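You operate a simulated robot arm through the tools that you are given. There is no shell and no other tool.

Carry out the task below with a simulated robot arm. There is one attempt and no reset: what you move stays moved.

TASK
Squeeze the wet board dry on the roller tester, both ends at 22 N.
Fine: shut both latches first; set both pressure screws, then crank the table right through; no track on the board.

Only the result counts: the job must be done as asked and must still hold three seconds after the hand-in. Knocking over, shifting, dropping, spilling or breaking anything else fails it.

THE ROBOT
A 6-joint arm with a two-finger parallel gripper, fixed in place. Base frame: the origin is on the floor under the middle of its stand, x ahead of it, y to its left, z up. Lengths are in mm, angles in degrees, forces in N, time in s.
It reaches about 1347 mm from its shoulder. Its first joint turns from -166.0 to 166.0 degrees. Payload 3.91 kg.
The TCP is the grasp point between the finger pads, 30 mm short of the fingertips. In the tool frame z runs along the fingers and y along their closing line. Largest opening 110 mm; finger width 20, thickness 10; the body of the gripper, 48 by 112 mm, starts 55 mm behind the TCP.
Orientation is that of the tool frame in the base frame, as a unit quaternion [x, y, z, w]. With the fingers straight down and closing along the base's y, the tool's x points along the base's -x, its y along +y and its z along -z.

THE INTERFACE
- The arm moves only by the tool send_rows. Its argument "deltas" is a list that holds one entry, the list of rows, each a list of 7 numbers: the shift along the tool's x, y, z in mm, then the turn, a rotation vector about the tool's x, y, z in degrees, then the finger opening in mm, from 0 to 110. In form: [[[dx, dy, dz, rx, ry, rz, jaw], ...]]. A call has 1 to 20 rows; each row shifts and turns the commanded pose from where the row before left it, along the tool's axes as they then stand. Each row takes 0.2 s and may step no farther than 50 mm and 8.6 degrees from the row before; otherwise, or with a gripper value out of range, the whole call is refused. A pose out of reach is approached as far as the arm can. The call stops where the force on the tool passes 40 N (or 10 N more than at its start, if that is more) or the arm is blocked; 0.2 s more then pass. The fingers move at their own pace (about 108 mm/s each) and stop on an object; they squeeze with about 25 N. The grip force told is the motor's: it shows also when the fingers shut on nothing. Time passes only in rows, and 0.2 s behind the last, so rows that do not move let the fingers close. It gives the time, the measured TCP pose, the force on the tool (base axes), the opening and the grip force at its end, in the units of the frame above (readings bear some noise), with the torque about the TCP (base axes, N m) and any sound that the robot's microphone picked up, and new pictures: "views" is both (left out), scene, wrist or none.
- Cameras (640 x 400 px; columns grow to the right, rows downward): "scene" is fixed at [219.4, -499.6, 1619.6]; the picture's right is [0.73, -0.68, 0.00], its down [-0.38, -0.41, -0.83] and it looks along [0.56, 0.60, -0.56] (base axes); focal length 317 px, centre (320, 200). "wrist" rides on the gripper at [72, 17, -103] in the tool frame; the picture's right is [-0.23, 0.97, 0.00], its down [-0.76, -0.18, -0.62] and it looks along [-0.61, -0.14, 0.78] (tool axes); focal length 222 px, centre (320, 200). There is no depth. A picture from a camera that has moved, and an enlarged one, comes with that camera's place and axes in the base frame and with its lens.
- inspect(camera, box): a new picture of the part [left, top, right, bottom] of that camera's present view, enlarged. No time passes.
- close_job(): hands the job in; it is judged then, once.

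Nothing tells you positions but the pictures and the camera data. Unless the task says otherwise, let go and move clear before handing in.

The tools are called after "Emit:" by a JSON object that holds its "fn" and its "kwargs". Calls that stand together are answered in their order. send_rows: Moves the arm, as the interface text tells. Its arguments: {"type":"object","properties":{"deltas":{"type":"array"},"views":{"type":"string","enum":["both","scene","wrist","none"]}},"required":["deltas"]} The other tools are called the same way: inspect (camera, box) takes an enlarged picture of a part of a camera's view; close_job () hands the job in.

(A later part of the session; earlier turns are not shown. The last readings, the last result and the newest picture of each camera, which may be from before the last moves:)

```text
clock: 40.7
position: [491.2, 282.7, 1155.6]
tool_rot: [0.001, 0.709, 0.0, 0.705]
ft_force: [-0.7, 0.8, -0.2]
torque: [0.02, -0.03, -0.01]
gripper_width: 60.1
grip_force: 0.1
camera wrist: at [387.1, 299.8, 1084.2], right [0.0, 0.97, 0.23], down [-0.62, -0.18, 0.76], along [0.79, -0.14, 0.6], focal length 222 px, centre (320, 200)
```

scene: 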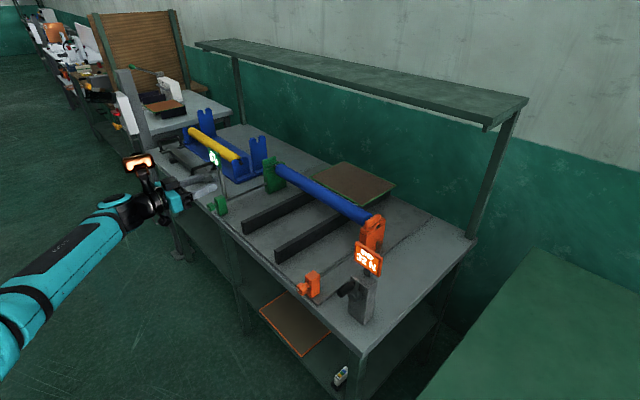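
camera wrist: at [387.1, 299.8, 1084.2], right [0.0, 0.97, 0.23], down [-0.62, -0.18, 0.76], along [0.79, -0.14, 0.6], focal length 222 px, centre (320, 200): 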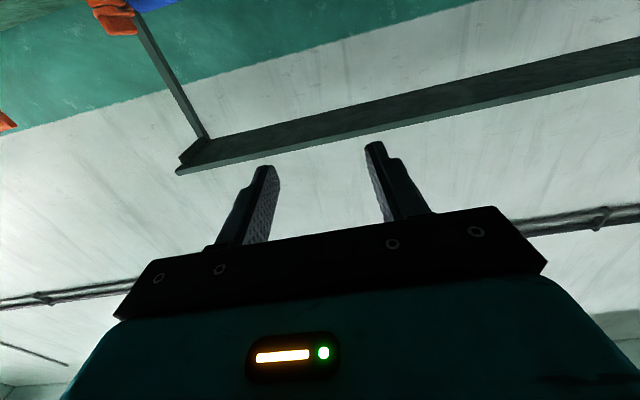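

The gripper now points forward (tool z = +x). I'll move across to stand in front of the orange knob, staying back at x 490.

Emit:
{"fn": "send_rows", "kwargs": {"deltas": [[[19, -39, 0, 0, 0, 0, 60], [19, -39, 0, 0, 0, 0, 60], [19, -39, 0, 0, 0, 0, 60], [19, -39, 0, 0, 0, 0, 60], [19, -39, 0, 0, 0, 0, 60], [19, -39, 0, 0, 0, 0, 60], [19, -39, 0, 0, 0, 0, 60], [22, -40, 0, 0, 0, 0, 60], [40, 0, 0, 0, 0, 0, 60], [42, 0, 0, 0, 0, 0, 60]]], "views": "both"}}

Emit:
{"fn": "inspect", "kwargs": {"camera": "wrist", "box": [240, 80, 440, 220]}}

Emit:
{"fn": "inspect", "kwargs": {"camera": "scene", "box": [230, 230, 390, 330]}}

```text
clock: 42.9
position: [511.2, 27.1, 974.3]
tool_rot: [0.003, 0.71, -0.002, 0.704]
ft_force: [0.2, -0.5, 0.3]
torque: [0.01, 0.03, 0.02]
gripper_width: 60.0
grip_force: 0.0
out of reach, approached as far as the arm can: row 7, 8, 9, 10
camera wrist: at [407.8, 46.1, 902.3], right [0.01, 0.97, 0.23], down [-0.62, -0.18, 0.77], along [0.79, -0.15, 0.6], focal length 222 px, centre (320, 200)
```

scene: 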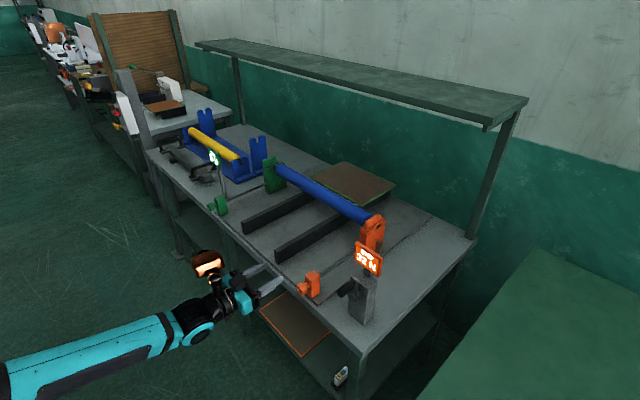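
wrist: 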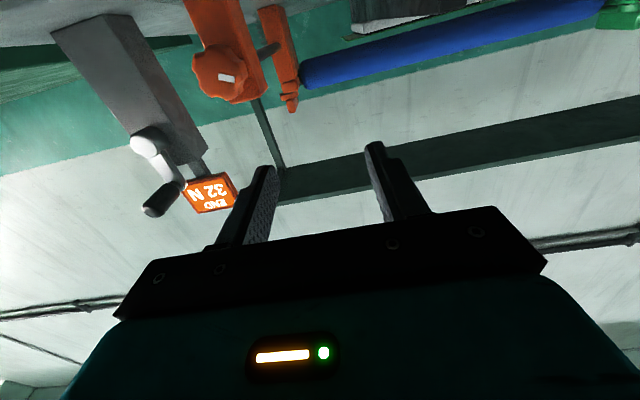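

```text
2.86 times, centred on (340, 150) of wrist
camera zoom: at [407.8, 46.1, 902.3], right [0.01, 0.97, 0.23], down [-0.62, -0.18, 0.77], along [0.79, -0.15, 0.6], focal length 635 px, centre (263, 343)
```

zoom: 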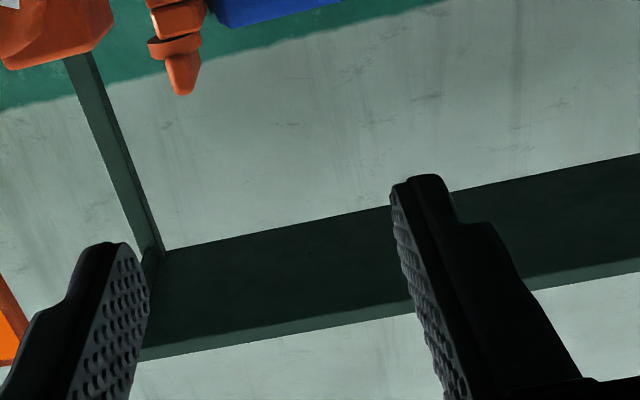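

```text
4.00 times, centred on (310, 280) of scene
camera zoom: at [219.4, -499.6, 1619.6], right [0.73, -0.68, 0.0], down [-0.38, -0.41, -0.83], along [0.56, 0.6, -0.56], focal length 1268 px, centre (360, -120)
```

zoom: 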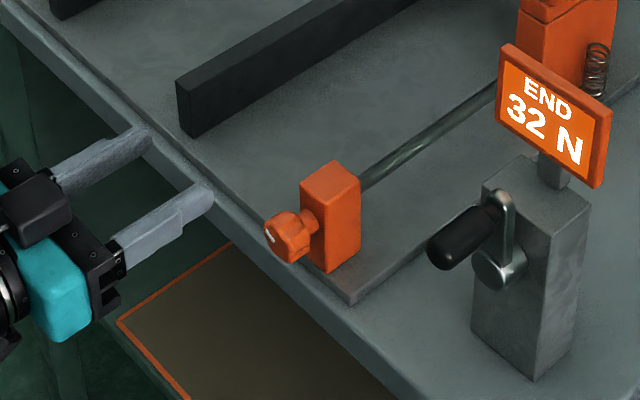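

The arm hit an inner reach limit at x 511, so I'll go forward in x first (fingers beside the knob's height, still clear of it), then come across.

Emit:
{"fn": "send_rows", "kwargs": {"deltas": [[[0, 0, 15, 0, 0, 0, 60], [0, -20, 15, 0, 0, 0, 60], [0, -20, 5, 0, 0, 0, 60], [0, -18, 0, 0, 0, 0, 60]]], "views": "wrist"}}

```text
clock: 43.9
position: [530.0, 32.1, 975.3]
tool_rot: [0.002, 0.71, -0.001, 0.705]
ft_force: [-0.5, -0.1, -0.6]
torque: [0.01, 0.03, -0.01]
gripper_width: 59.9
grip_force: 0.0
out of reach, approached as far as the arm can: row 2, 3, 4
camera wrist: at [426.5, 49.4, 902.4], right [0.01, 0.97, 0.23], down [-0.62, -0.17, 0.77], along [0.79, -0.15, 0.6], focal length 222 px, centre (320, 200)
```

wrist: 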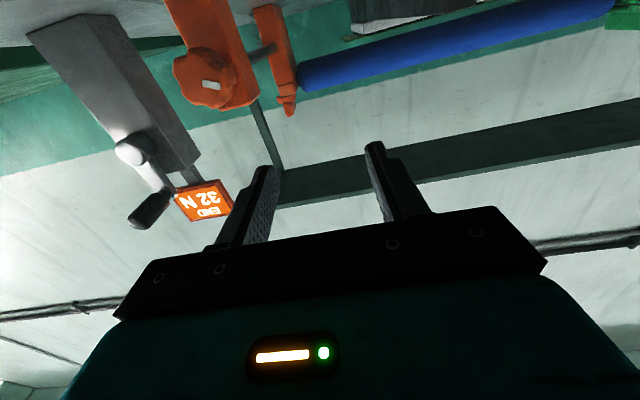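

Moving sideways past y 32 was refused while the forearm is in line with the tool, likely a wrist singularity. I'll test moving straight down here to see whether that is free.

Emit:
{"fn": "send_rows", "kwargs": {"deltas": [[[20, 0, 0, 0, 0, 0, 60], [20, 0, 0, 0, 0, 0, 60], [18, 0, 0, 0, 0, 0, 60]]], "views": "scene"}}

```text
clock: 44.7
position: [551.9, 42.9, 939.3]
tool_rot: [0.002, 0.71, -0.001, 0.704]
ft_force: [-0.2, 0.6, -0.5]
torque: [0.02, -0.03, 0.03]
gripper_width: 60.0
grip_force: 0.0
out of reach, approached as far as the arm can: row 1, 2, 3
```

scene: 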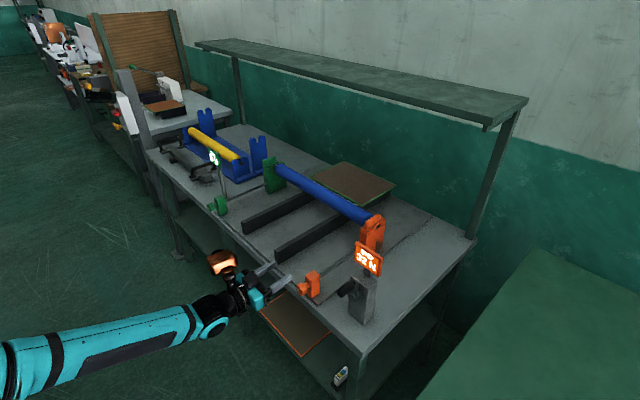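

The arm can't fold in close enough for pointing forward here. Instead I'll grip the knobs from above with the tool pointing down and turn them by tilting the gripper about the knob axis (base x). First I'll rise and tip the gripper back down.

Emit:
{"fn": "send_rows", "kwargs": {"deltas": [[[-40, 0, 0, 0, 0, 0, 60], [-40, 0, 0, 0, 0, 0, 60], [-30, 0, 0, 0, 0, 0, 60], [0, 0, 0, 0, 8.2, 0, 60], [0, 0, 0, 0, 8.2, 0, 60], [0, 0, 0, 0, 8.2, 0, 60], [0, 0, 0, 0, 8.2, 0, 60], [0, 0, 0, 0, 8.2, 0, 60], [0, 0, 0, 0, 8.2, 0, 60], [0, 0, 0, 0, 8.2, 0, 60], [0, 0, 0, 0, 8.2, 0, 60], [0, 0, 0, 0, 8.2, 0, 60], [0, 0, 0, 0, 8.2, 0, 60], [0, 0, 0, 0, 8.0, 0, 60]]], "views": "both"}}

```text
clock: 47.7
position: [551.0, 36.7, 1051.1]
tool_rot: [0.011, 1.0, -0.002, 0.021]
ft_force: [-0.6, 0.5, 0.6]
torque: [0.01, -0.06, 0.0]
gripper_width: 60.0
grip_force: 0.0
out of reach, approached as far as the arm can: row 6
camera wrist: at [474.6, 57.1, 1150.7], right [0.25, 0.97, 0.01], down [0.73, -0.19, 0.66], along [0.64, -0.16, -0.76], focal length 222 px, centre (320, 200)
```

scene: 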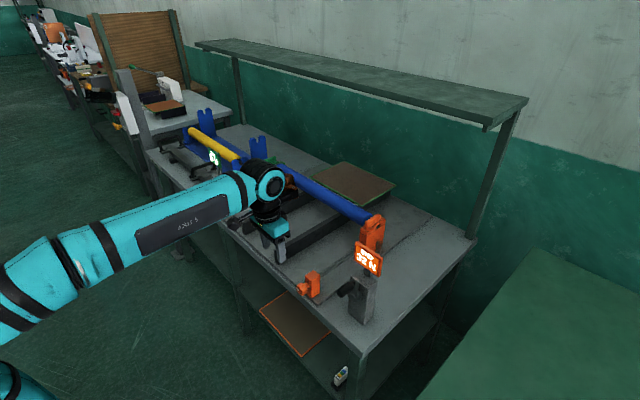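
wrist: 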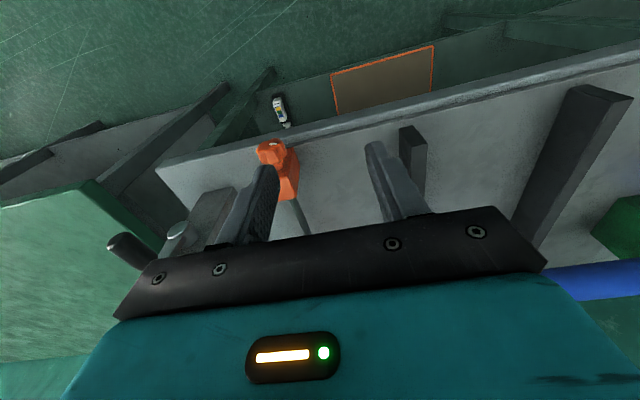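

The gripper is pointing down again at (551, 37, 1051). I'll square off the small residual tilt and look at the orange knob from here to locate it precisely.

Emit:
{"fn": "send_rows", "kwargs": {"deltas": [[[0, 0, 0, 0, 2.4, -1.26, 80], [0, -30, 0, 0, 0, 0, 80], [0, -36, 0, 0, 0, 0, 80], [0, 0, 0, 0, 0, 0, 80]]], "views": "both"}}

Emit:
{"fn": "inspect", "kwargs": {"camera": "wrist", "box": [220, 60, 420, 220]}}

Emit:
{"fn": "inspect", "kwargs": {"camera": "scene", "box": [260, 240, 360, 320]}}

```text
clock: 48.7
position: [549.7, -30.4, 1052.0]
tool_rot: [0.0, 1.0, -0.002, 0.001]
ft_force: [-0.9, -1.1, 0.3]
torque: [0.03, -0.01, 0.01]
gripper_width: 80.3
grip_force: 0.1
camera wrist: at [477.6, -12.5, 1155.0], right [0.23, 0.97, 0.0], down [0.76, -0.17, 0.63], along [0.61, -0.14, -0.78], focal length 222 px, centre (320, 200)
```

scene: 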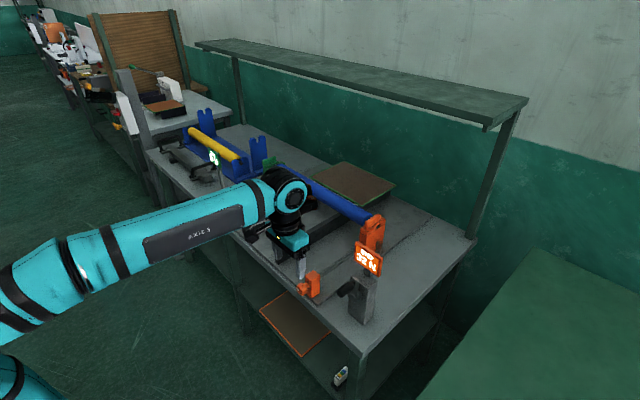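
wrist: 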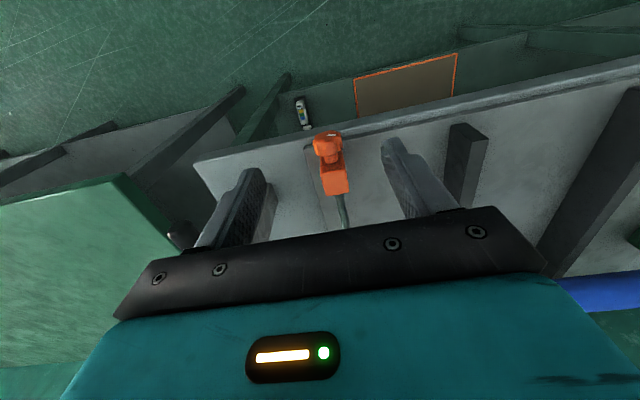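

```text
2.50 times, centred on (320, 140) of wrist
camera zoom: at [477.6, -12.5, 1155.0], right [0.23, 0.97, 0.0], down [0.76, -0.17, 0.63], along [0.61, -0.14, -0.78], focal length 555 px, centre (320, 350)
```

zoom: 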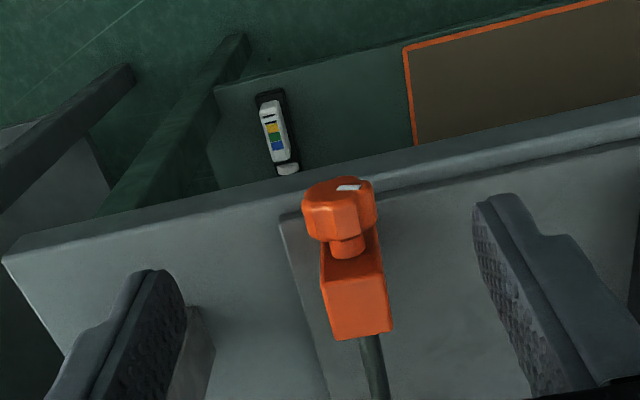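

```text
5.00 times, centred on (310, 280) of scene
camera zoom: at [219.4, -499.6, 1619.6], right [0.73, -0.68, 0.0], down [-0.38, -0.41, -0.83], along [0.56, 0.6, -0.56], focal length 1584 px, centre (370, -200)
```

zoom: 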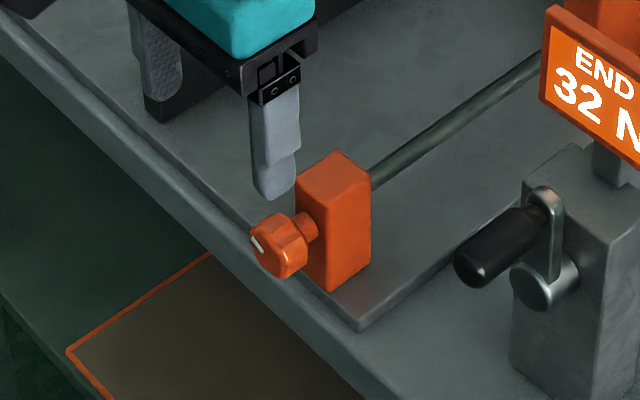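

The orange knob centre triangulates to (588, -29, 913), about 35 mm across. The bench slab is at z about 856, so the fingers have clearance. I'll go above it and lower in stages, fingers open 80.

Emit:
{"fn": "send_rows", "kwargs": {"deltas": [[[-38, 1.5, 0, 0, 0, 0, 80], [0, 0, 35, 0, 0, 0, 80], [0, 0, 35, 0, 0, 0, 80], [0, 0, 0, 0, 0, 0, 80]]], "views": "both"}}

Emit:
{"fn": "inspect", "kwargs": {"camera": "wrist", "box": [220, 60, 420, 220]}}

Emit:
{"fn": "inspect", "kwargs": {"camera": "scene", "box": [260, 240, 360, 320]}}

```text
clock: 49.7
position: [589.6, -26.6, 980.7]
tool_rot: [-0.001, 1.0, -0.002, 0.002]
ft_force: [0.9, -0.7, -0.6]
torque: [-0.02, -0.02, 0.0]
gripper_width: 79.8
grip_force: 0.0
camera wrist: at [516.4, -8.0, 1083.8], right [0.23, 0.97, 0.0], down [0.76, -0.17, 0.63], along [0.61, -0.14, -0.78], focal length 222 px, centre (320, 200)
```

scene: 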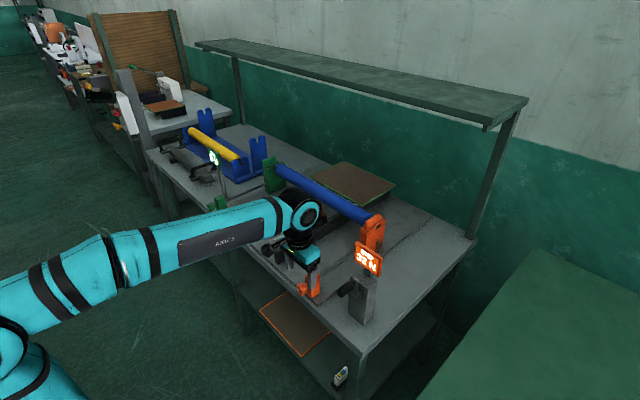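
wrist: 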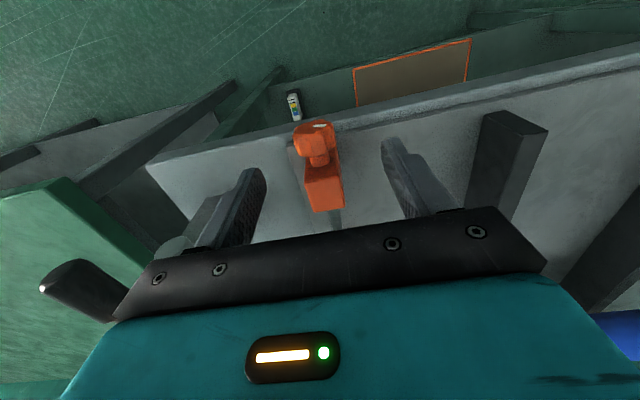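

```text
2.50 times, centred on (320, 140) of wrist
camera zoom: at [516.4, -8.0, 1083.8], right [0.23, 0.97, 0.0], down [0.76, -0.17, 0.63], along [0.61, -0.14, -0.78], focal length 555 px, centre (320, 350)
```

zoom: 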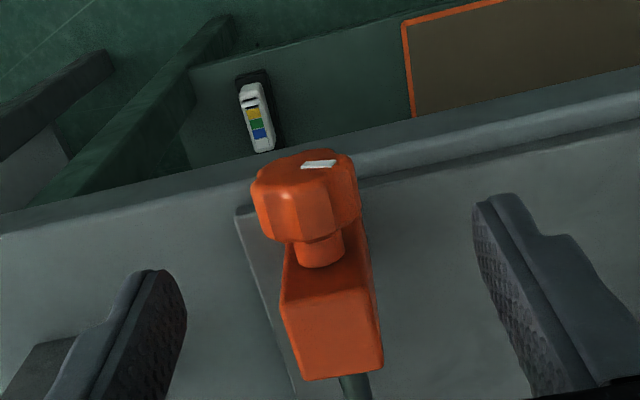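

```text
5.00 times, centred on (310, 280) of scene
camera zoom: at [219.4, -499.6, 1619.6], right [0.73, -0.68, 0.0], down [-0.38, -0.41, -0.83], along [0.56, 0.6, -0.56], focal length 1584 px, centre (370, -200)
```

zoom: 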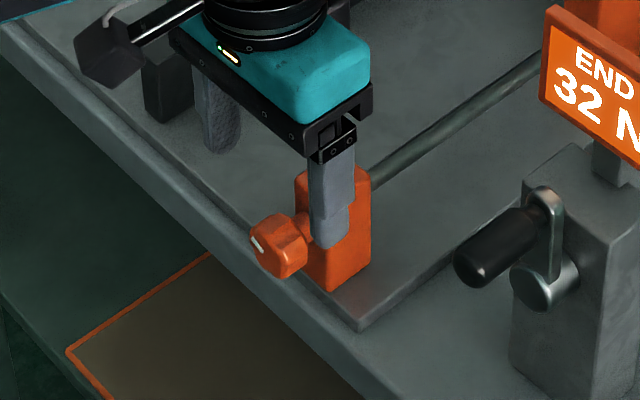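

The closer view confirms the knob centre at (588, -29, 913). I'll finish lowering to that height and close on the knob.

Emit:
{"fn": "send_rows", "kwargs": {"deltas": [[[1.5, -2.2, 30, 0, 0, 0, 80], [0, 0, 37, 0, 0, 0, 80], [0, 0, 0, 0, 0, 0, 60], [0, 0, 0, 0, 0, 0, 46]]], "views": "both"}}

Emit:
{"fn": "inspect", "kwargs": {"camera": "wrist", "box": [220, 60, 420, 220]}}

Emit:
{"fn": "inspect", "kwargs": {"camera": "scene", "box": [260, 240, 360, 320]}}

```text
clock: 50.7
position: [589.4, -30.0, 917.0]
tool_rot: [-0.001, 1.0, -0.002, 0.001]
ft_force: [-0.3, -0.5, 0.6]
torque: [-0.06, 0.0, 0.02]
gripper_width: 45.9
grip_force: 0.1
camera wrist: at [515.5, -13.2, 1019.6], right [0.23, 0.97, 0.0], down [0.76, -0.17, 0.63], along [0.61, -0.14, -0.78], focal length 222 px, centre (320, 200)
```

scene: 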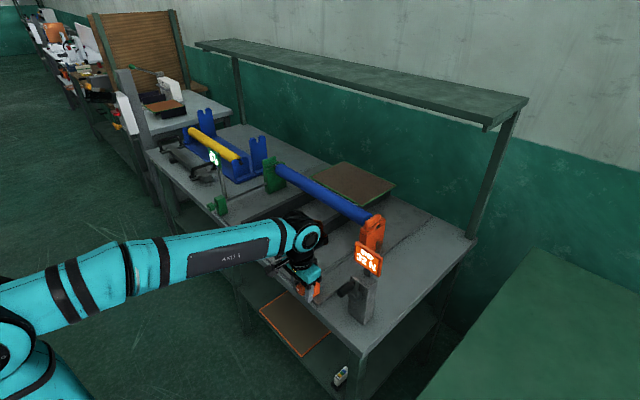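
wrist: 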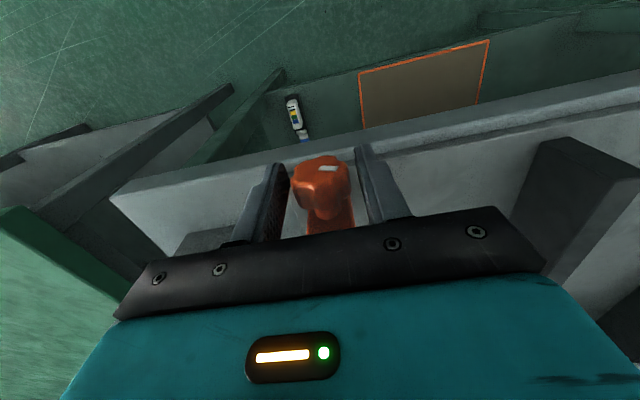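

```text
2.50 times, centred on (320, 140) of wrist
camera zoom: at [515.5, -13.2, 1019.6], right [0.23, 0.97, 0.0], down [0.76, -0.17, 0.63], along [0.61, -0.14, -0.78], focal length 555 px, centre (320, 350)
```

zoom: 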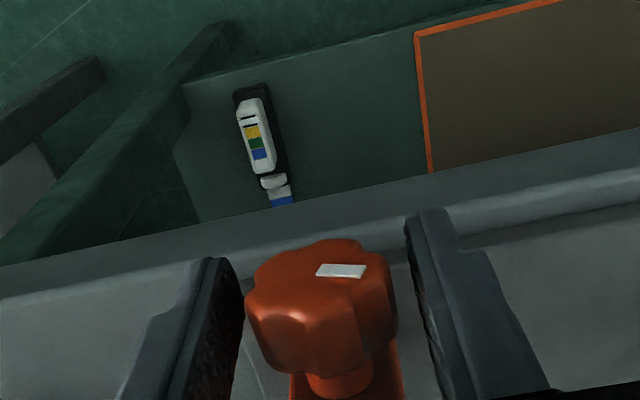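

```text
5.00 times, centred on (310, 280) of scene
camera zoom: at [219.4, -499.6, 1619.6], right [0.73, -0.68, 0.0], down [-0.38, -0.41, -0.83], along [0.56, 0.6, -0.56], focal length 1584 px, centre (370, -200)
```

zoom: 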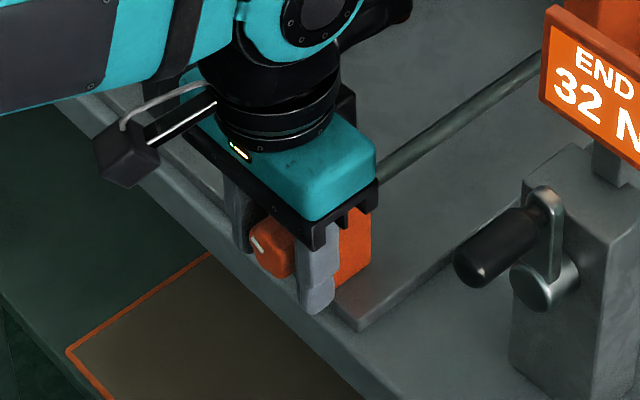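

The knob sits between the fingers. I'll close on it and then make a small test turn counter-clockwise (seen from the front) to see how the orange reading responds.

Emit:
{"fn": "send_rows", "kwargs": {"deltas": [[[0, 0, 3, 0, 0, 0, 46], [0, 0, 0, 0, 0, 0, 30], [0, 0, 0, 0, 0, 0, 25], [0, 0, 0, 0, 0, 0, 25]]], "views": "none"}}

```text
clock: 51.7
position: [588.3, -29.6, 912.8]
tool_rot: [0.0, 1.0, -0.002, 0.001]
ft_force: [-2.2, 5.7, 0.6]
torque: [-0.03, 0.33, -0.51]
gripper_width: 33.8
grip_force: 45.3
```

Emit:
{"fn": "send_rows", "kwargs": {"deltas": [[[0, 0, 0, 6, 0, 0, 25], [0, 0, 0, 6, 0, 0, 25], [0, 0, 0, 6, 0, 0, 25], [0, 0, 0, 6, 0, 0, 25], [0, 0, 0, 6, 0, 0, 25]]], "views": "both"}}

Emit:
{"fn": "inspect", "kwargs": {"camera": "scene", "box": [260, 230, 400, 320]}}

Emit:
{"fn": "inspect", "kwargs": {"camera": "scene", "box": [190, 140, 240, 180]}}

```text
clock: 52.9
position: [587.8, -30.0, 912.6]
tool_rot: [-0.001, 0.965, -0.262, 0.002]
ft_force: [12.6, -3.9, 13.0]
torque: [0.03, 0.0, 0.02]
gripper_width: 33.6
grip_force: 44.9
camera wrist: at [515.3, 37.1, 992.6], right [0.23, 0.84, -0.49], down [0.76, 0.16, 0.63], along [0.61, -0.52, -0.6], focal length 222 px, centre (320, 200)
```

scene: 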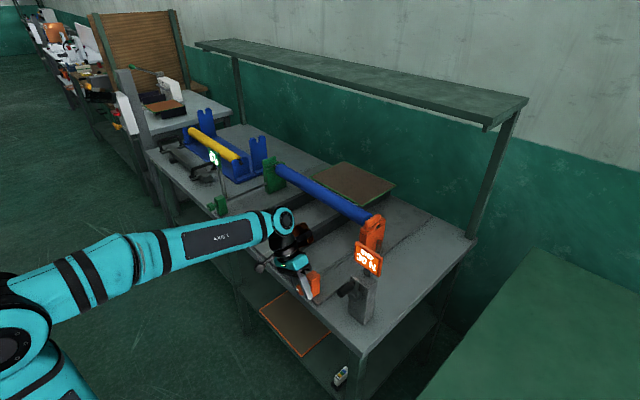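
wrist: 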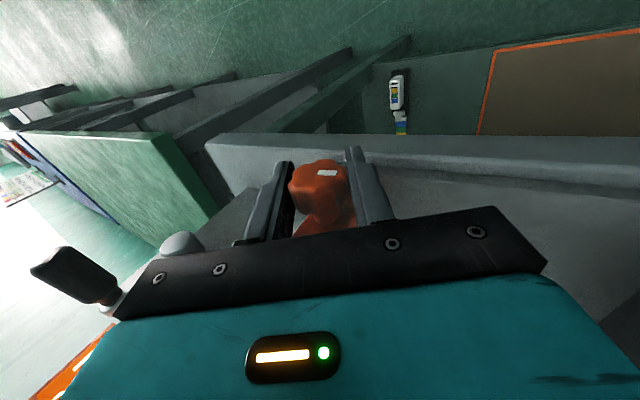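

```text
4.44 times, centred on (330, 275) of scene
camera zoom: at [219.4, -499.6, 1619.6], right [0.73, -0.68, 0.0], down [-0.38, -0.41, -0.83], along [0.56, 0.6, -0.56], focal length 1408 px, centre (276, -133)
```

zoom: 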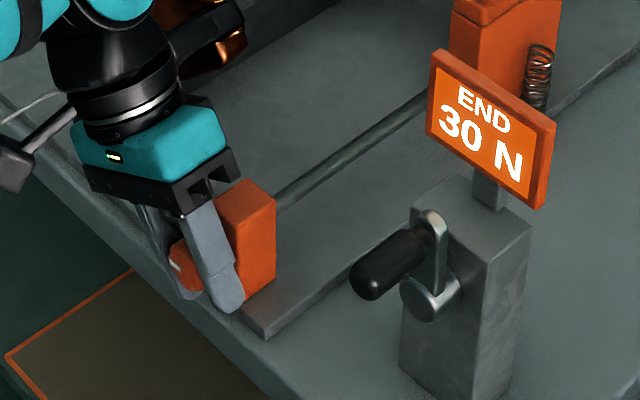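

```text
10.00 times, centred on (215, 160) of scene
camera zoom: at [219.4, -499.6, 1619.6], right [0.73, -0.68, 0.0], down [-0.38, -0.41, -0.83], along [0.56, 0.6, -0.56], focal length 3169 px, centre (1370, 600)
```

zoom: 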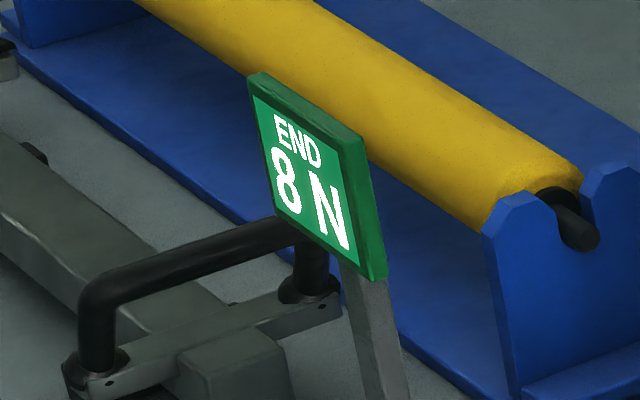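

A 30° turn brought the orange reading from 32 to 30 N, and green is unchanged. I need about 120° more, so I'll continue turning.

Emit:
{"fn": "send_rows", "kwargs": {"deltas": [[[0, 0, 0, 6, 0, 0, 25], [0, 0, 0, 6, 0, 0, 25], [0, 0, 0, 6, 0, 0, 25]]], "views": "both"}}

Emit:
{"fn": "inspect", "kwargs": {"camera": "scene", "box": [260, 230, 400, 320]}}

```text
clock: 53.7
position: [588.1, -30.0, 911.9]
tool_rot: [0.0, 0.916, -0.402, 0.002]
ft_force: [2.0, -0.8, 5.2]
torque: [-0.02, 1.22, -0.32]
gripper_width: 33.6
grip_force: 45.1
stopped in row 3: the force on the tool passed its limit at 42 N (the readings are from after the stop); the commanded pose is now the measured one
camera wrist: at [515.3, 57.8, 969.3], right [0.23, 0.66, -0.72], down [0.76, 0.34, 0.55], along [0.61, -0.67, -0.42], focal length 222 px, centre (320, 200)
```

scene: 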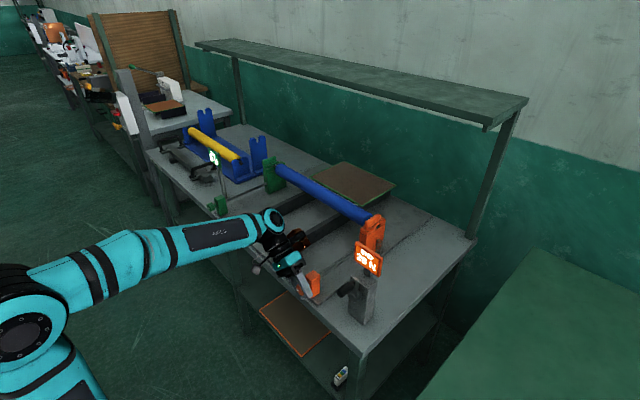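
wrist: 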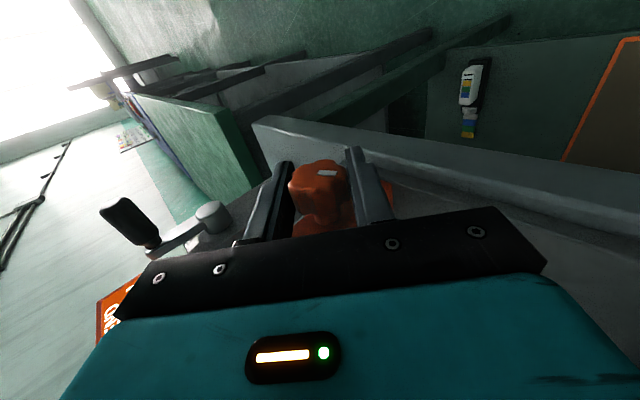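

```text
4.44 times, centred on (330, 275) of scene
camera zoom: at [219.4, -499.6, 1619.6], right [0.73, -0.68, 0.0], down [-0.38, -0.41, -0.83], along [0.56, 0.6, -0.56], focal length 1408 px, centre (276, -133)
```

zoom: 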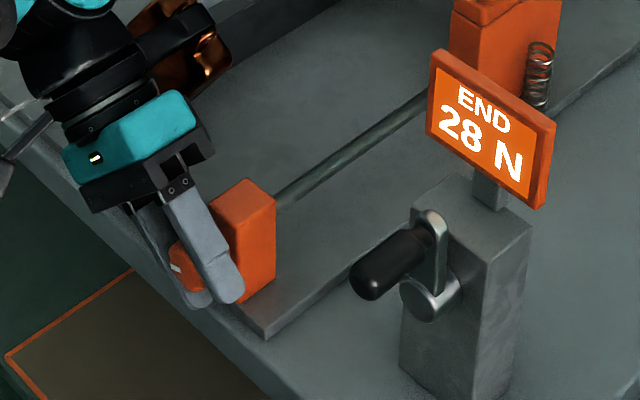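

The orange reading is now 28 N at about 47° of turn. I'll open, tilt back about the knob axis, and re-grip for a second stroke.

Emit:
{"fn": "send_rows", "kwargs": {"deltas": [[[0, 0, 0, 0, 0, 0, 52], [0, 0, 0, 0, 0, 0, 52], [0, 0, 0, -8, 0, 0, 52], [0, 0, 0, -8, 0, 0, 52], [0, 0, 0, -8, 0, 0, 52], [0, 0, 0, -8, 0, 0, 52], [0, 0, 0, -8, 0, 0, 52], [0, 0, 0, -7.4, 0, 0, 52], [0, 0, 0, 0, 0, 0, 52]]], "views": "both"}}

Emit:
{"fn": "inspect", "kwargs": {"camera": "scene", "box": [260, 230, 400, 320]}}

Emit:
{"fn": "inspect", "kwargs": {"camera": "wrist", "box": [220, 80, 420, 240]}}

```text
clock: 55.7
position: [587.6, -29.0, 911.2]
tool_rot: [-0.001, 1.0, 0.001, 0.003]
ft_force: [0.7, -0.1, -0.7]
torque: [-0.01, -0.02, -0.03]
gripper_width: 52.1
grip_force: 0.0
camera wrist: at [515.1, -12.9, 1015.1], right [0.23, 0.97, 0.0], down [0.76, -0.18, 0.63], along [0.61, -0.14, -0.78], focal length 222 px, centre (320, 200)
```

scene: 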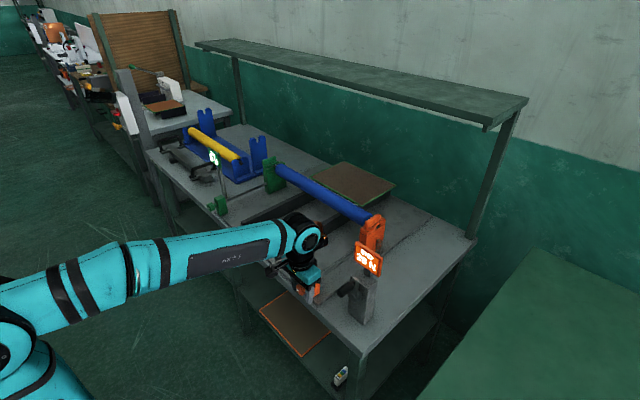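
wrist: 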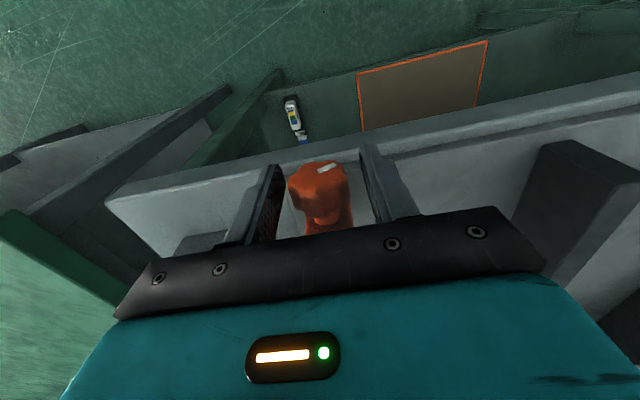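

```text
4.44 times, centred on (330, 275) of scene
camera zoom: at [219.4, -499.6, 1619.6], right [0.73, -0.68, 0.0], down [-0.38, -0.41, -0.83], along [0.56, 0.6, -0.56], focal length 1408 px, centre (276, -133)
```

zoom: 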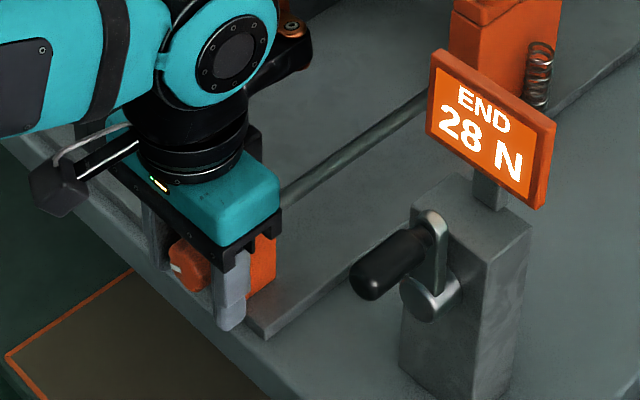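

```text
2.50 times, centred on (320, 160) of wrist
camera zoom: at [515.1, -12.9, 1015.1], right [0.23, 0.97, 0.0], down [0.76, -0.18, 0.63], along [0.61, -0.14, -0.78], focal length 555 px, centre (320, 300)
```

zoom: 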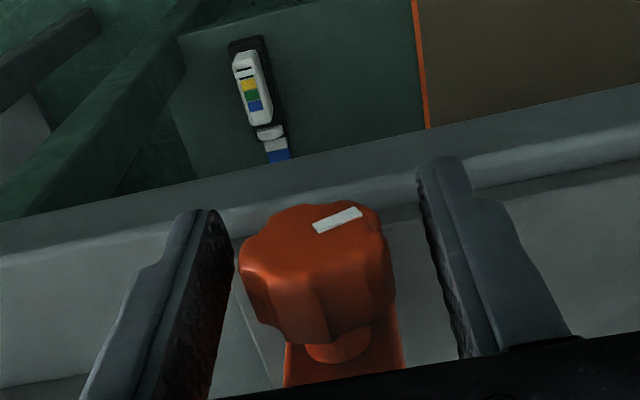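

Re-gripping and turning a second stroke of 42°, then reading the display.

Emit:
{"fn": "send_rows", "kwargs": {"deltas": [[[0, 0, 0, 0, 0, 0, 30], [0, 0, 0, 0, 0, 0, 25], [0, 0, 0, 0, 0, 0, 25], [0, 0, 0, 6, 0, 0, 25], [0, 0, 0, 6, 0, 0, 25], [0, 0, 0, 6, 0, 0, 25], [0, 0, 0, 6, 0, 0, 25], [0, 0, 0, 6, 0, 0, 25], [0, 0, 0, 6, 0, 0, 25]]], "views": "scene"}}

Emit:
{"fn": "inspect", "kwargs": {"camera": "scene", "box": [260, 230, 400, 320]}}

```text
clock: 57.7
position: [588.5, -31.0, 912.3]
tool_rot: [0.0, 0.951, -0.309, 0.001]
ft_force: [-6.5, 5.2, -16.0]
torque: [0.0, -0.08, -0.15]
gripper_width: 33.7
grip_force: 45.1
```

scene: 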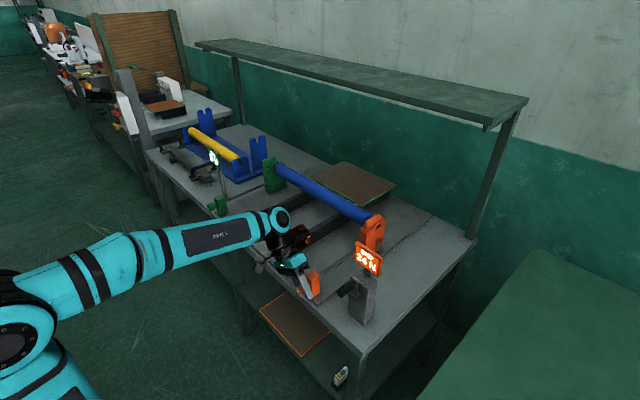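

```text
4.44 times, centred on (330, 275) of scene
camera zoom: at [219.4, -499.6, 1619.6], right [0.73, -0.68, 0.0], down [-0.38, -0.41, -0.83], along [0.56, 0.6, -0.56], focal length 1408 px, centre (276, -133)
```

zoom: 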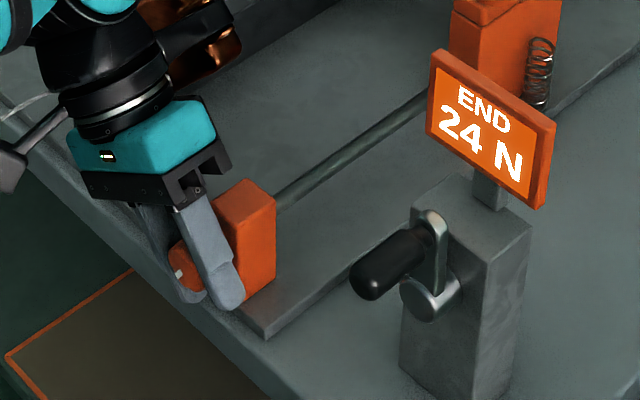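

Now 24 N. I'll go on in small steps and watch for the reading's changes, to centre on 22 N.

Emit:
{"fn": "send_rows", "kwargs": {"deltas": [[[0, 0, 0, 5, 0, 0, 25], [0, 0, 0, 0, 0, 0, 25]]], "views": "scene"}}

Emit:
{"fn": "inspect", "kwargs": {"camera": "scene", "box": [340, 230, 400, 280]}}

```text
clock: 58.3
position: [588.1, -30.7, 911.7]
tool_rot: [0.0, 0.937, -0.351, 0.002]
ft_force: [-8.3, 6.3, -11.8]
torque: [-0.04, 0.92, -0.05]
gripper_width: 33.8
grip_force: 44.4
```

scene: 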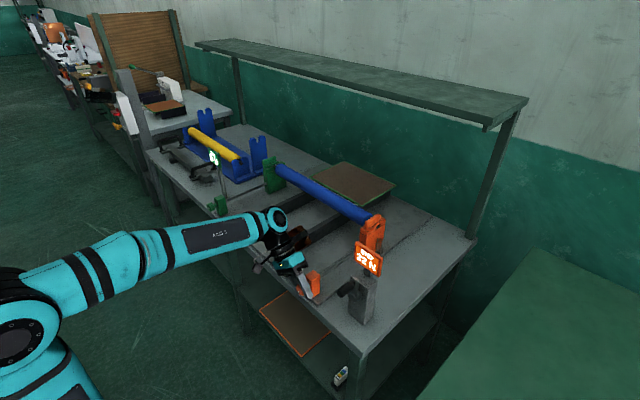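

```text
8.00 times, centred on (370, 255) of scene
camera zoom: at [219.4, -499.6, 1619.6], right [0.73, -0.68, 0.0], down [-0.38, -0.41, -0.83], along [0.56, 0.6, -0.56], focal length 2535 px, centre (-80, -240)
```

zoom: 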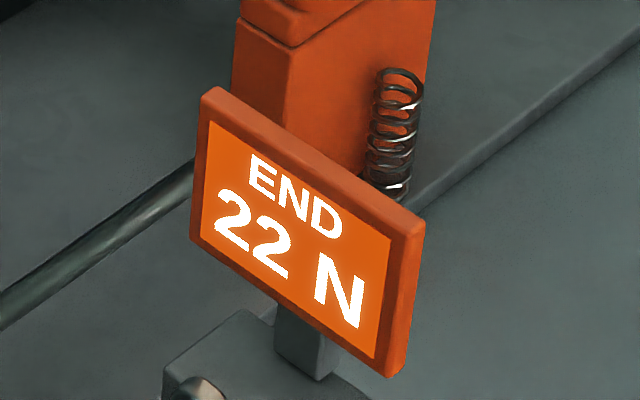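

The display steps in 2 N, so 24→22 changed at 23 N between 83° and 88° of total turn. That gives about 9.5° per newton, so 7° more should centre it on 22 N.

Emit:
{"fn": "send_rows", "kwargs": {"deltas": [[[0, 0, 0, 3.5, 0, 0, 25], [0, 0, 0, 3.5, 0, 0, 25], [0, 0, 0, 0, 0, 0, 25]]], "views": "scene"}}

Emit:
{"fn": "inspect", "kwargs": {"camera": "scene", "box": [340, 230, 400, 280]}}

```text
clock: 59.1
position: [587.5, -30.1, 912.2]
tool_rot: [0.0, 0.913, -0.407, 0.002]
ft_force: [-8.0, -3.3, 0.5]
torque: [0.01, 0.67, 0.27]
gripper_width: 33.9
grip_force: 45.0
```

scene: 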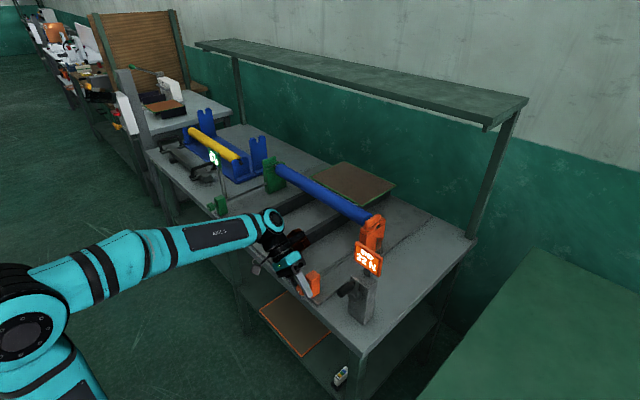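

```text
8.00 times, centred on (370, 255) of scene
camera zoom: at [219.4, -499.6, 1619.6], right [0.73, -0.68, 0.0], down [-0.38, -0.41, -0.83], along [0.56, 0.6, -0.56], focal length 2535 px, centre (-80, -240)
```

zoom: 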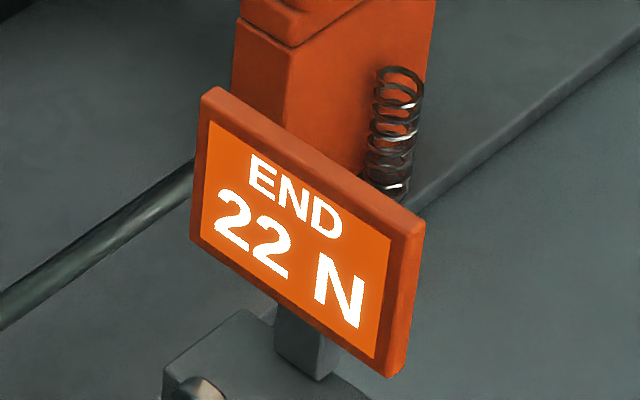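

The orange end is set to the middle of its 22 N band. I'll open, tilt back upright and lift straight up off the knob.

Emit:
{"fn": "send_rows", "kwargs": {"deltas": [[[0, 0, 0, 0, 0, 0, 54], [0, 0, 0, 0, 0, 0, 54], [0, 0, 0, -8, 0, 0, 54], [0, 0, 0, -8, 0, 0, 54], [0, 0, 0, -8, 0, 0, 54], [0, 0, 0, -8, 0, 0, 54], [0, 0, 0, -8, 0, 0, 54], [0, 0, 0, -8, 0, 0, 54], [0, 0, -40, 0, 0, 0, 60], [0, 0, -45, 0, 0, 0, 60], [0, 0, -45, 0, 0, 0, 60], [0, 0, -30, 0, 0, 0, 60]]], "views": "both"}}

Emit:
{"fn": "inspect", "kwargs": {"camera": "scene", "box": [260, 230, 400, 320]}}

```text
clock: 61.7
position: [586.0, -30.4, 1067.8]
tool_rot: [-0.001, 1.0, 0.0, 0.001]
ft_force: [0.4, -1.0, -1.2]
torque: [-0.03, 0.05, 0.02]
gripper_width: 59.9
grip_force: 0.1
camera wrist: at [513.5, -13.8, 1171.6], right [0.23, 0.97, 0.0], down [0.76, -0.18, 0.63], along [0.61, -0.14, -0.78], focal length 222 px, centre (320, 200)
```

scene: 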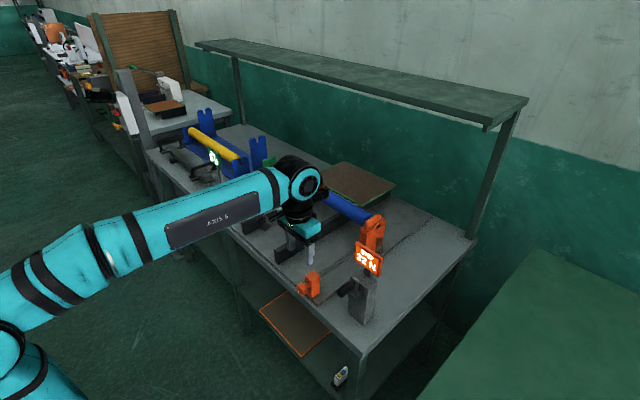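
wrist: 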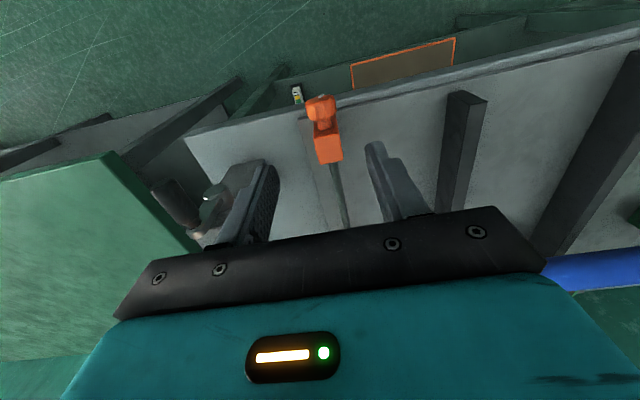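

```text
4.44 times, centred on (330, 275) of scene
camera zoom: at [219.4, -499.6, 1619.6], right [0.73, -0.68, 0.0], down [-0.38, -0.41, -0.83], along [0.56, 0.6, -0.56], focal length 1408 px, centre (276, -133)
```

zoom: 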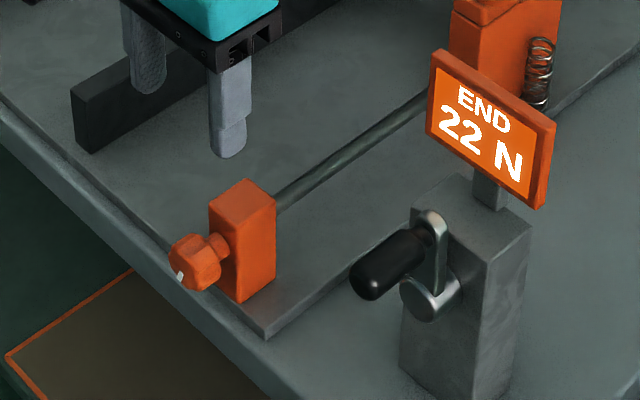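

Orange still reads 22 N. I'll travel across at this height to stand above the green knob.

Emit:
{"fn": "send_rows", "kwargs": {"deltas": [[[0, 44, 0, 0, 0, 0, 80], [0, 44, 0, 0, 0, 0, 80], [0, 44, 0, 0, 0, 0, 80], [0, 44, 0, 0, 0, 0, 80], [0, 44, 0, 0, 0, 0, 80], [0, 44, 0, 0, 0, 0, 80], [0, 44, 0, 0, 0, 0, 80], [0, 44, 0, 0, 0, 0, 80], [0, 44, 0, 0, 0, 0, 80], [0, 44, 0, 0, 0, 0, 80], [0, 44, 0, 0, 0, 0, 80], [0, 44, 0, 0, 0, 0, 80], [0, 0, 0, 0, 0, 0, 80]]], "views": "both"}}

Emit:
{"fn": "inspect", "kwargs": {"camera": "wrist", "box": [220, 60, 420, 220]}}

Emit:
{"fn": "inspect", "kwargs": {"camera": "scene", "box": [170, 130, 270, 230]}}

```text
clock: 64.5
position: [586.7, 499.0, 1070.3]
tool_rot: [-0.001, 1.0, 0.001, 0.002]
ft_force: [0.2, 0.2, -0.1]
torque: [-0.02, 0.0, 0.03]
gripper_width: 80.1
grip_force: 0.2
camera wrist: at [514.8, 515.7, 1174.3], right [0.23, 0.97, 0.0], down [0.76, -0.18, 0.63], along [0.61, -0.14, -0.78], focal length 222 px, centre (320, 200)
```

scene: 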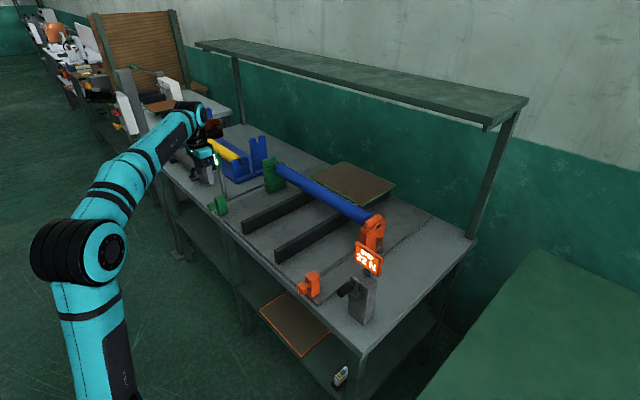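
wrist: 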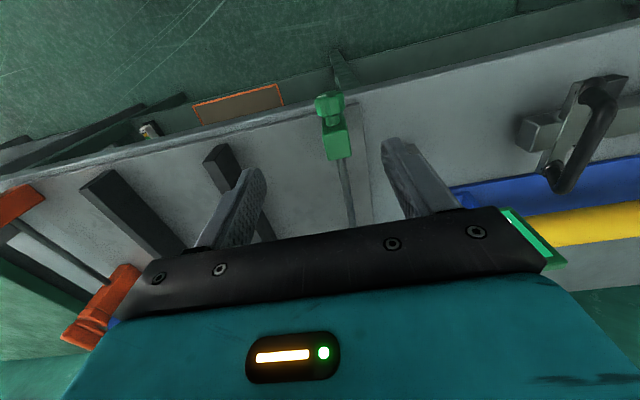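

```text
2.50 times, centred on (320, 140) of wrist
camera zoom: at [514.8, 515.7, 1174.3], right [0.23, 0.97, 0.0], down [0.76, -0.18, 0.63], along [0.61, -0.14, -0.78], focal length 555 px, centre (320, 350)
```

zoom: 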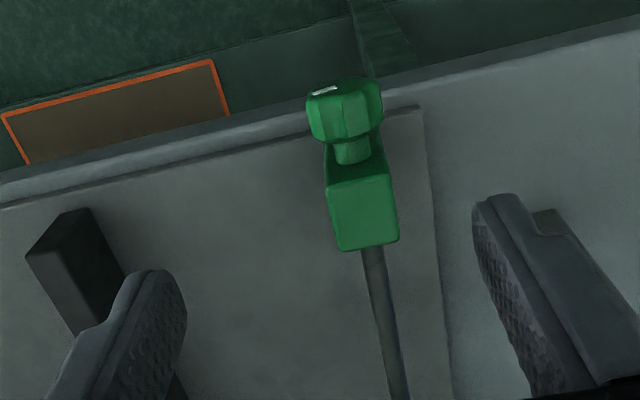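

```text
4.00 times, centred on (220, 180) of scene
camera zoom: at [219.4, -499.6, 1619.6], right [0.73, -0.68, 0.0], down [-0.38, -0.41, -0.83], along [0.56, 0.6, -0.56], focal length 1268 px, centre (720, 280)
```

zoom: 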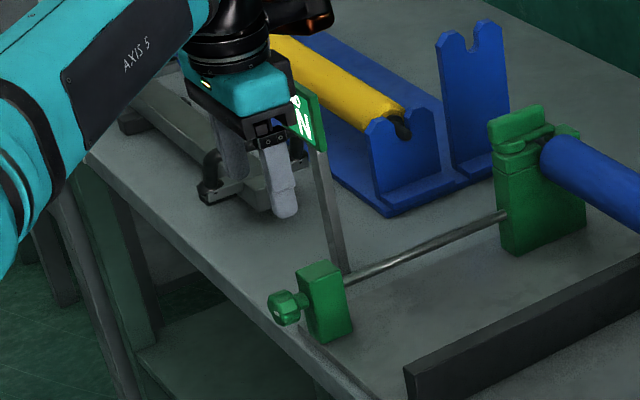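

The green knob centre works out at (588, 511, 914). I'll shift over it and lower with the fingers open, checking partway.

Emit:
{"fn": "send_rows", "kwargs": {"deltas": [[[-1, 12, 0, 0, 0, 0, 80], [0, 0, 30, 0, 0, 0, 80], [0, 0, 30, 0, 0, 0, 80], [0, 0, 25, 0, 0, 0, 80], [0, 0, 0, 0, 0, 0, 80]]], "views": "both"}}

Emit:
{"fn": "inspect", "kwargs": {"camera": "wrist", "box": [220, 60, 420, 220]}}

Emit:
{"fn": "inspect", "kwargs": {"camera": "scene", "box": [170, 130, 270, 230]}}

```text
clock: 65.5
position: [588.7, 509.8, 995.8]
tool_rot: [0.0, 1.0, 0.006, 0.008]
ft_force: [5.1, 1.6, 16.8]
torque: [1.29, -1.16, -0.23]
gripper_width: 79.9
grip_force: 0.0
stopped in row 5: the force on the tool passed its limit at 48 N (the readings are from after the stop); the commanded pose is now the measured one
camera wrist: at [514.6, 525.7, 1098.2], right [0.23, 0.97, 0.01], down [0.75, -0.18, 0.63], along [0.62, -0.13, -0.77], focal length 222 px, centre (320, 200)
```

scene: 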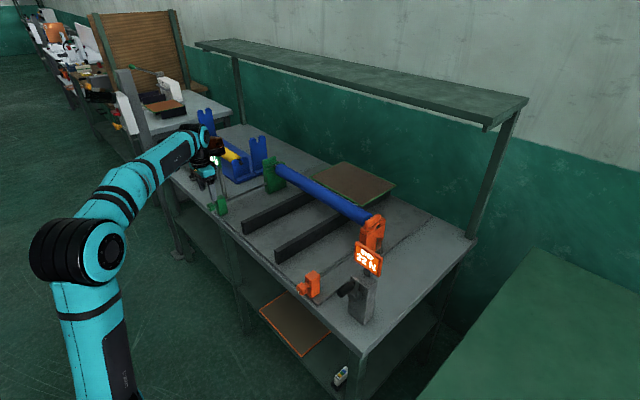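
wrist: 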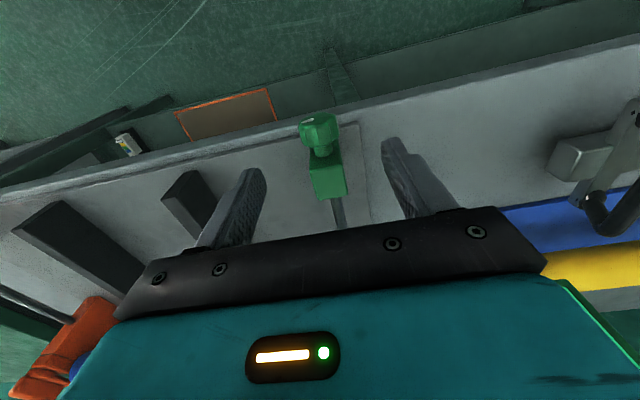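

```text
2.50 times, centred on (320, 140) of wrist
camera zoom: at [514.6, 525.7, 1098.2], right [0.23, 0.97, 0.01], down [0.75, -0.18, 0.63], along [0.62, -0.13, -0.77], focal length 555 px, centre (320, 350)
```

zoom: 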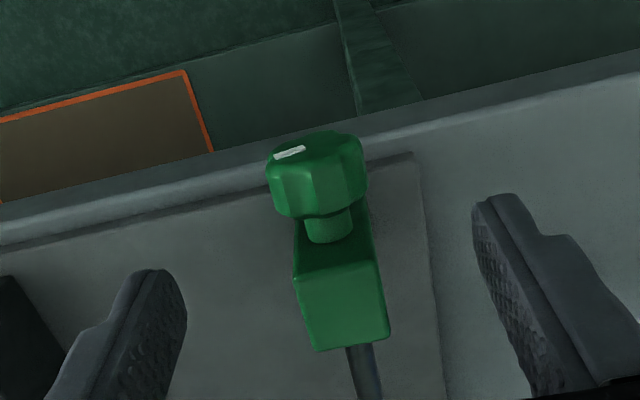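

```text
4.00 times, centred on (220, 180) of scene
camera zoom: at [219.4, -499.6, 1619.6], right [0.73, -0.68, 0.0], down [-0.38, -0.41, -0.83], along [0.56, 0.6, -0.56], focal length 1268 px, centre (720, 280)
```

zoom: 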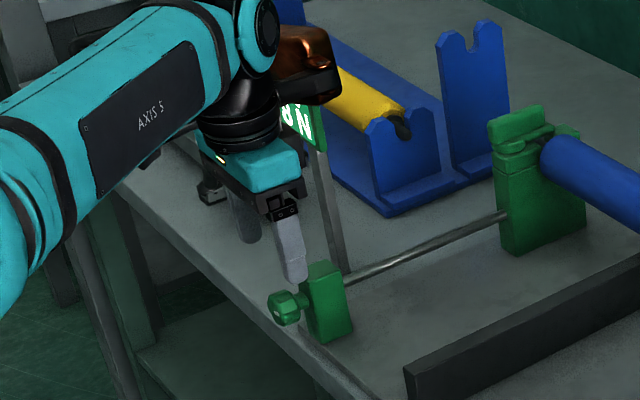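

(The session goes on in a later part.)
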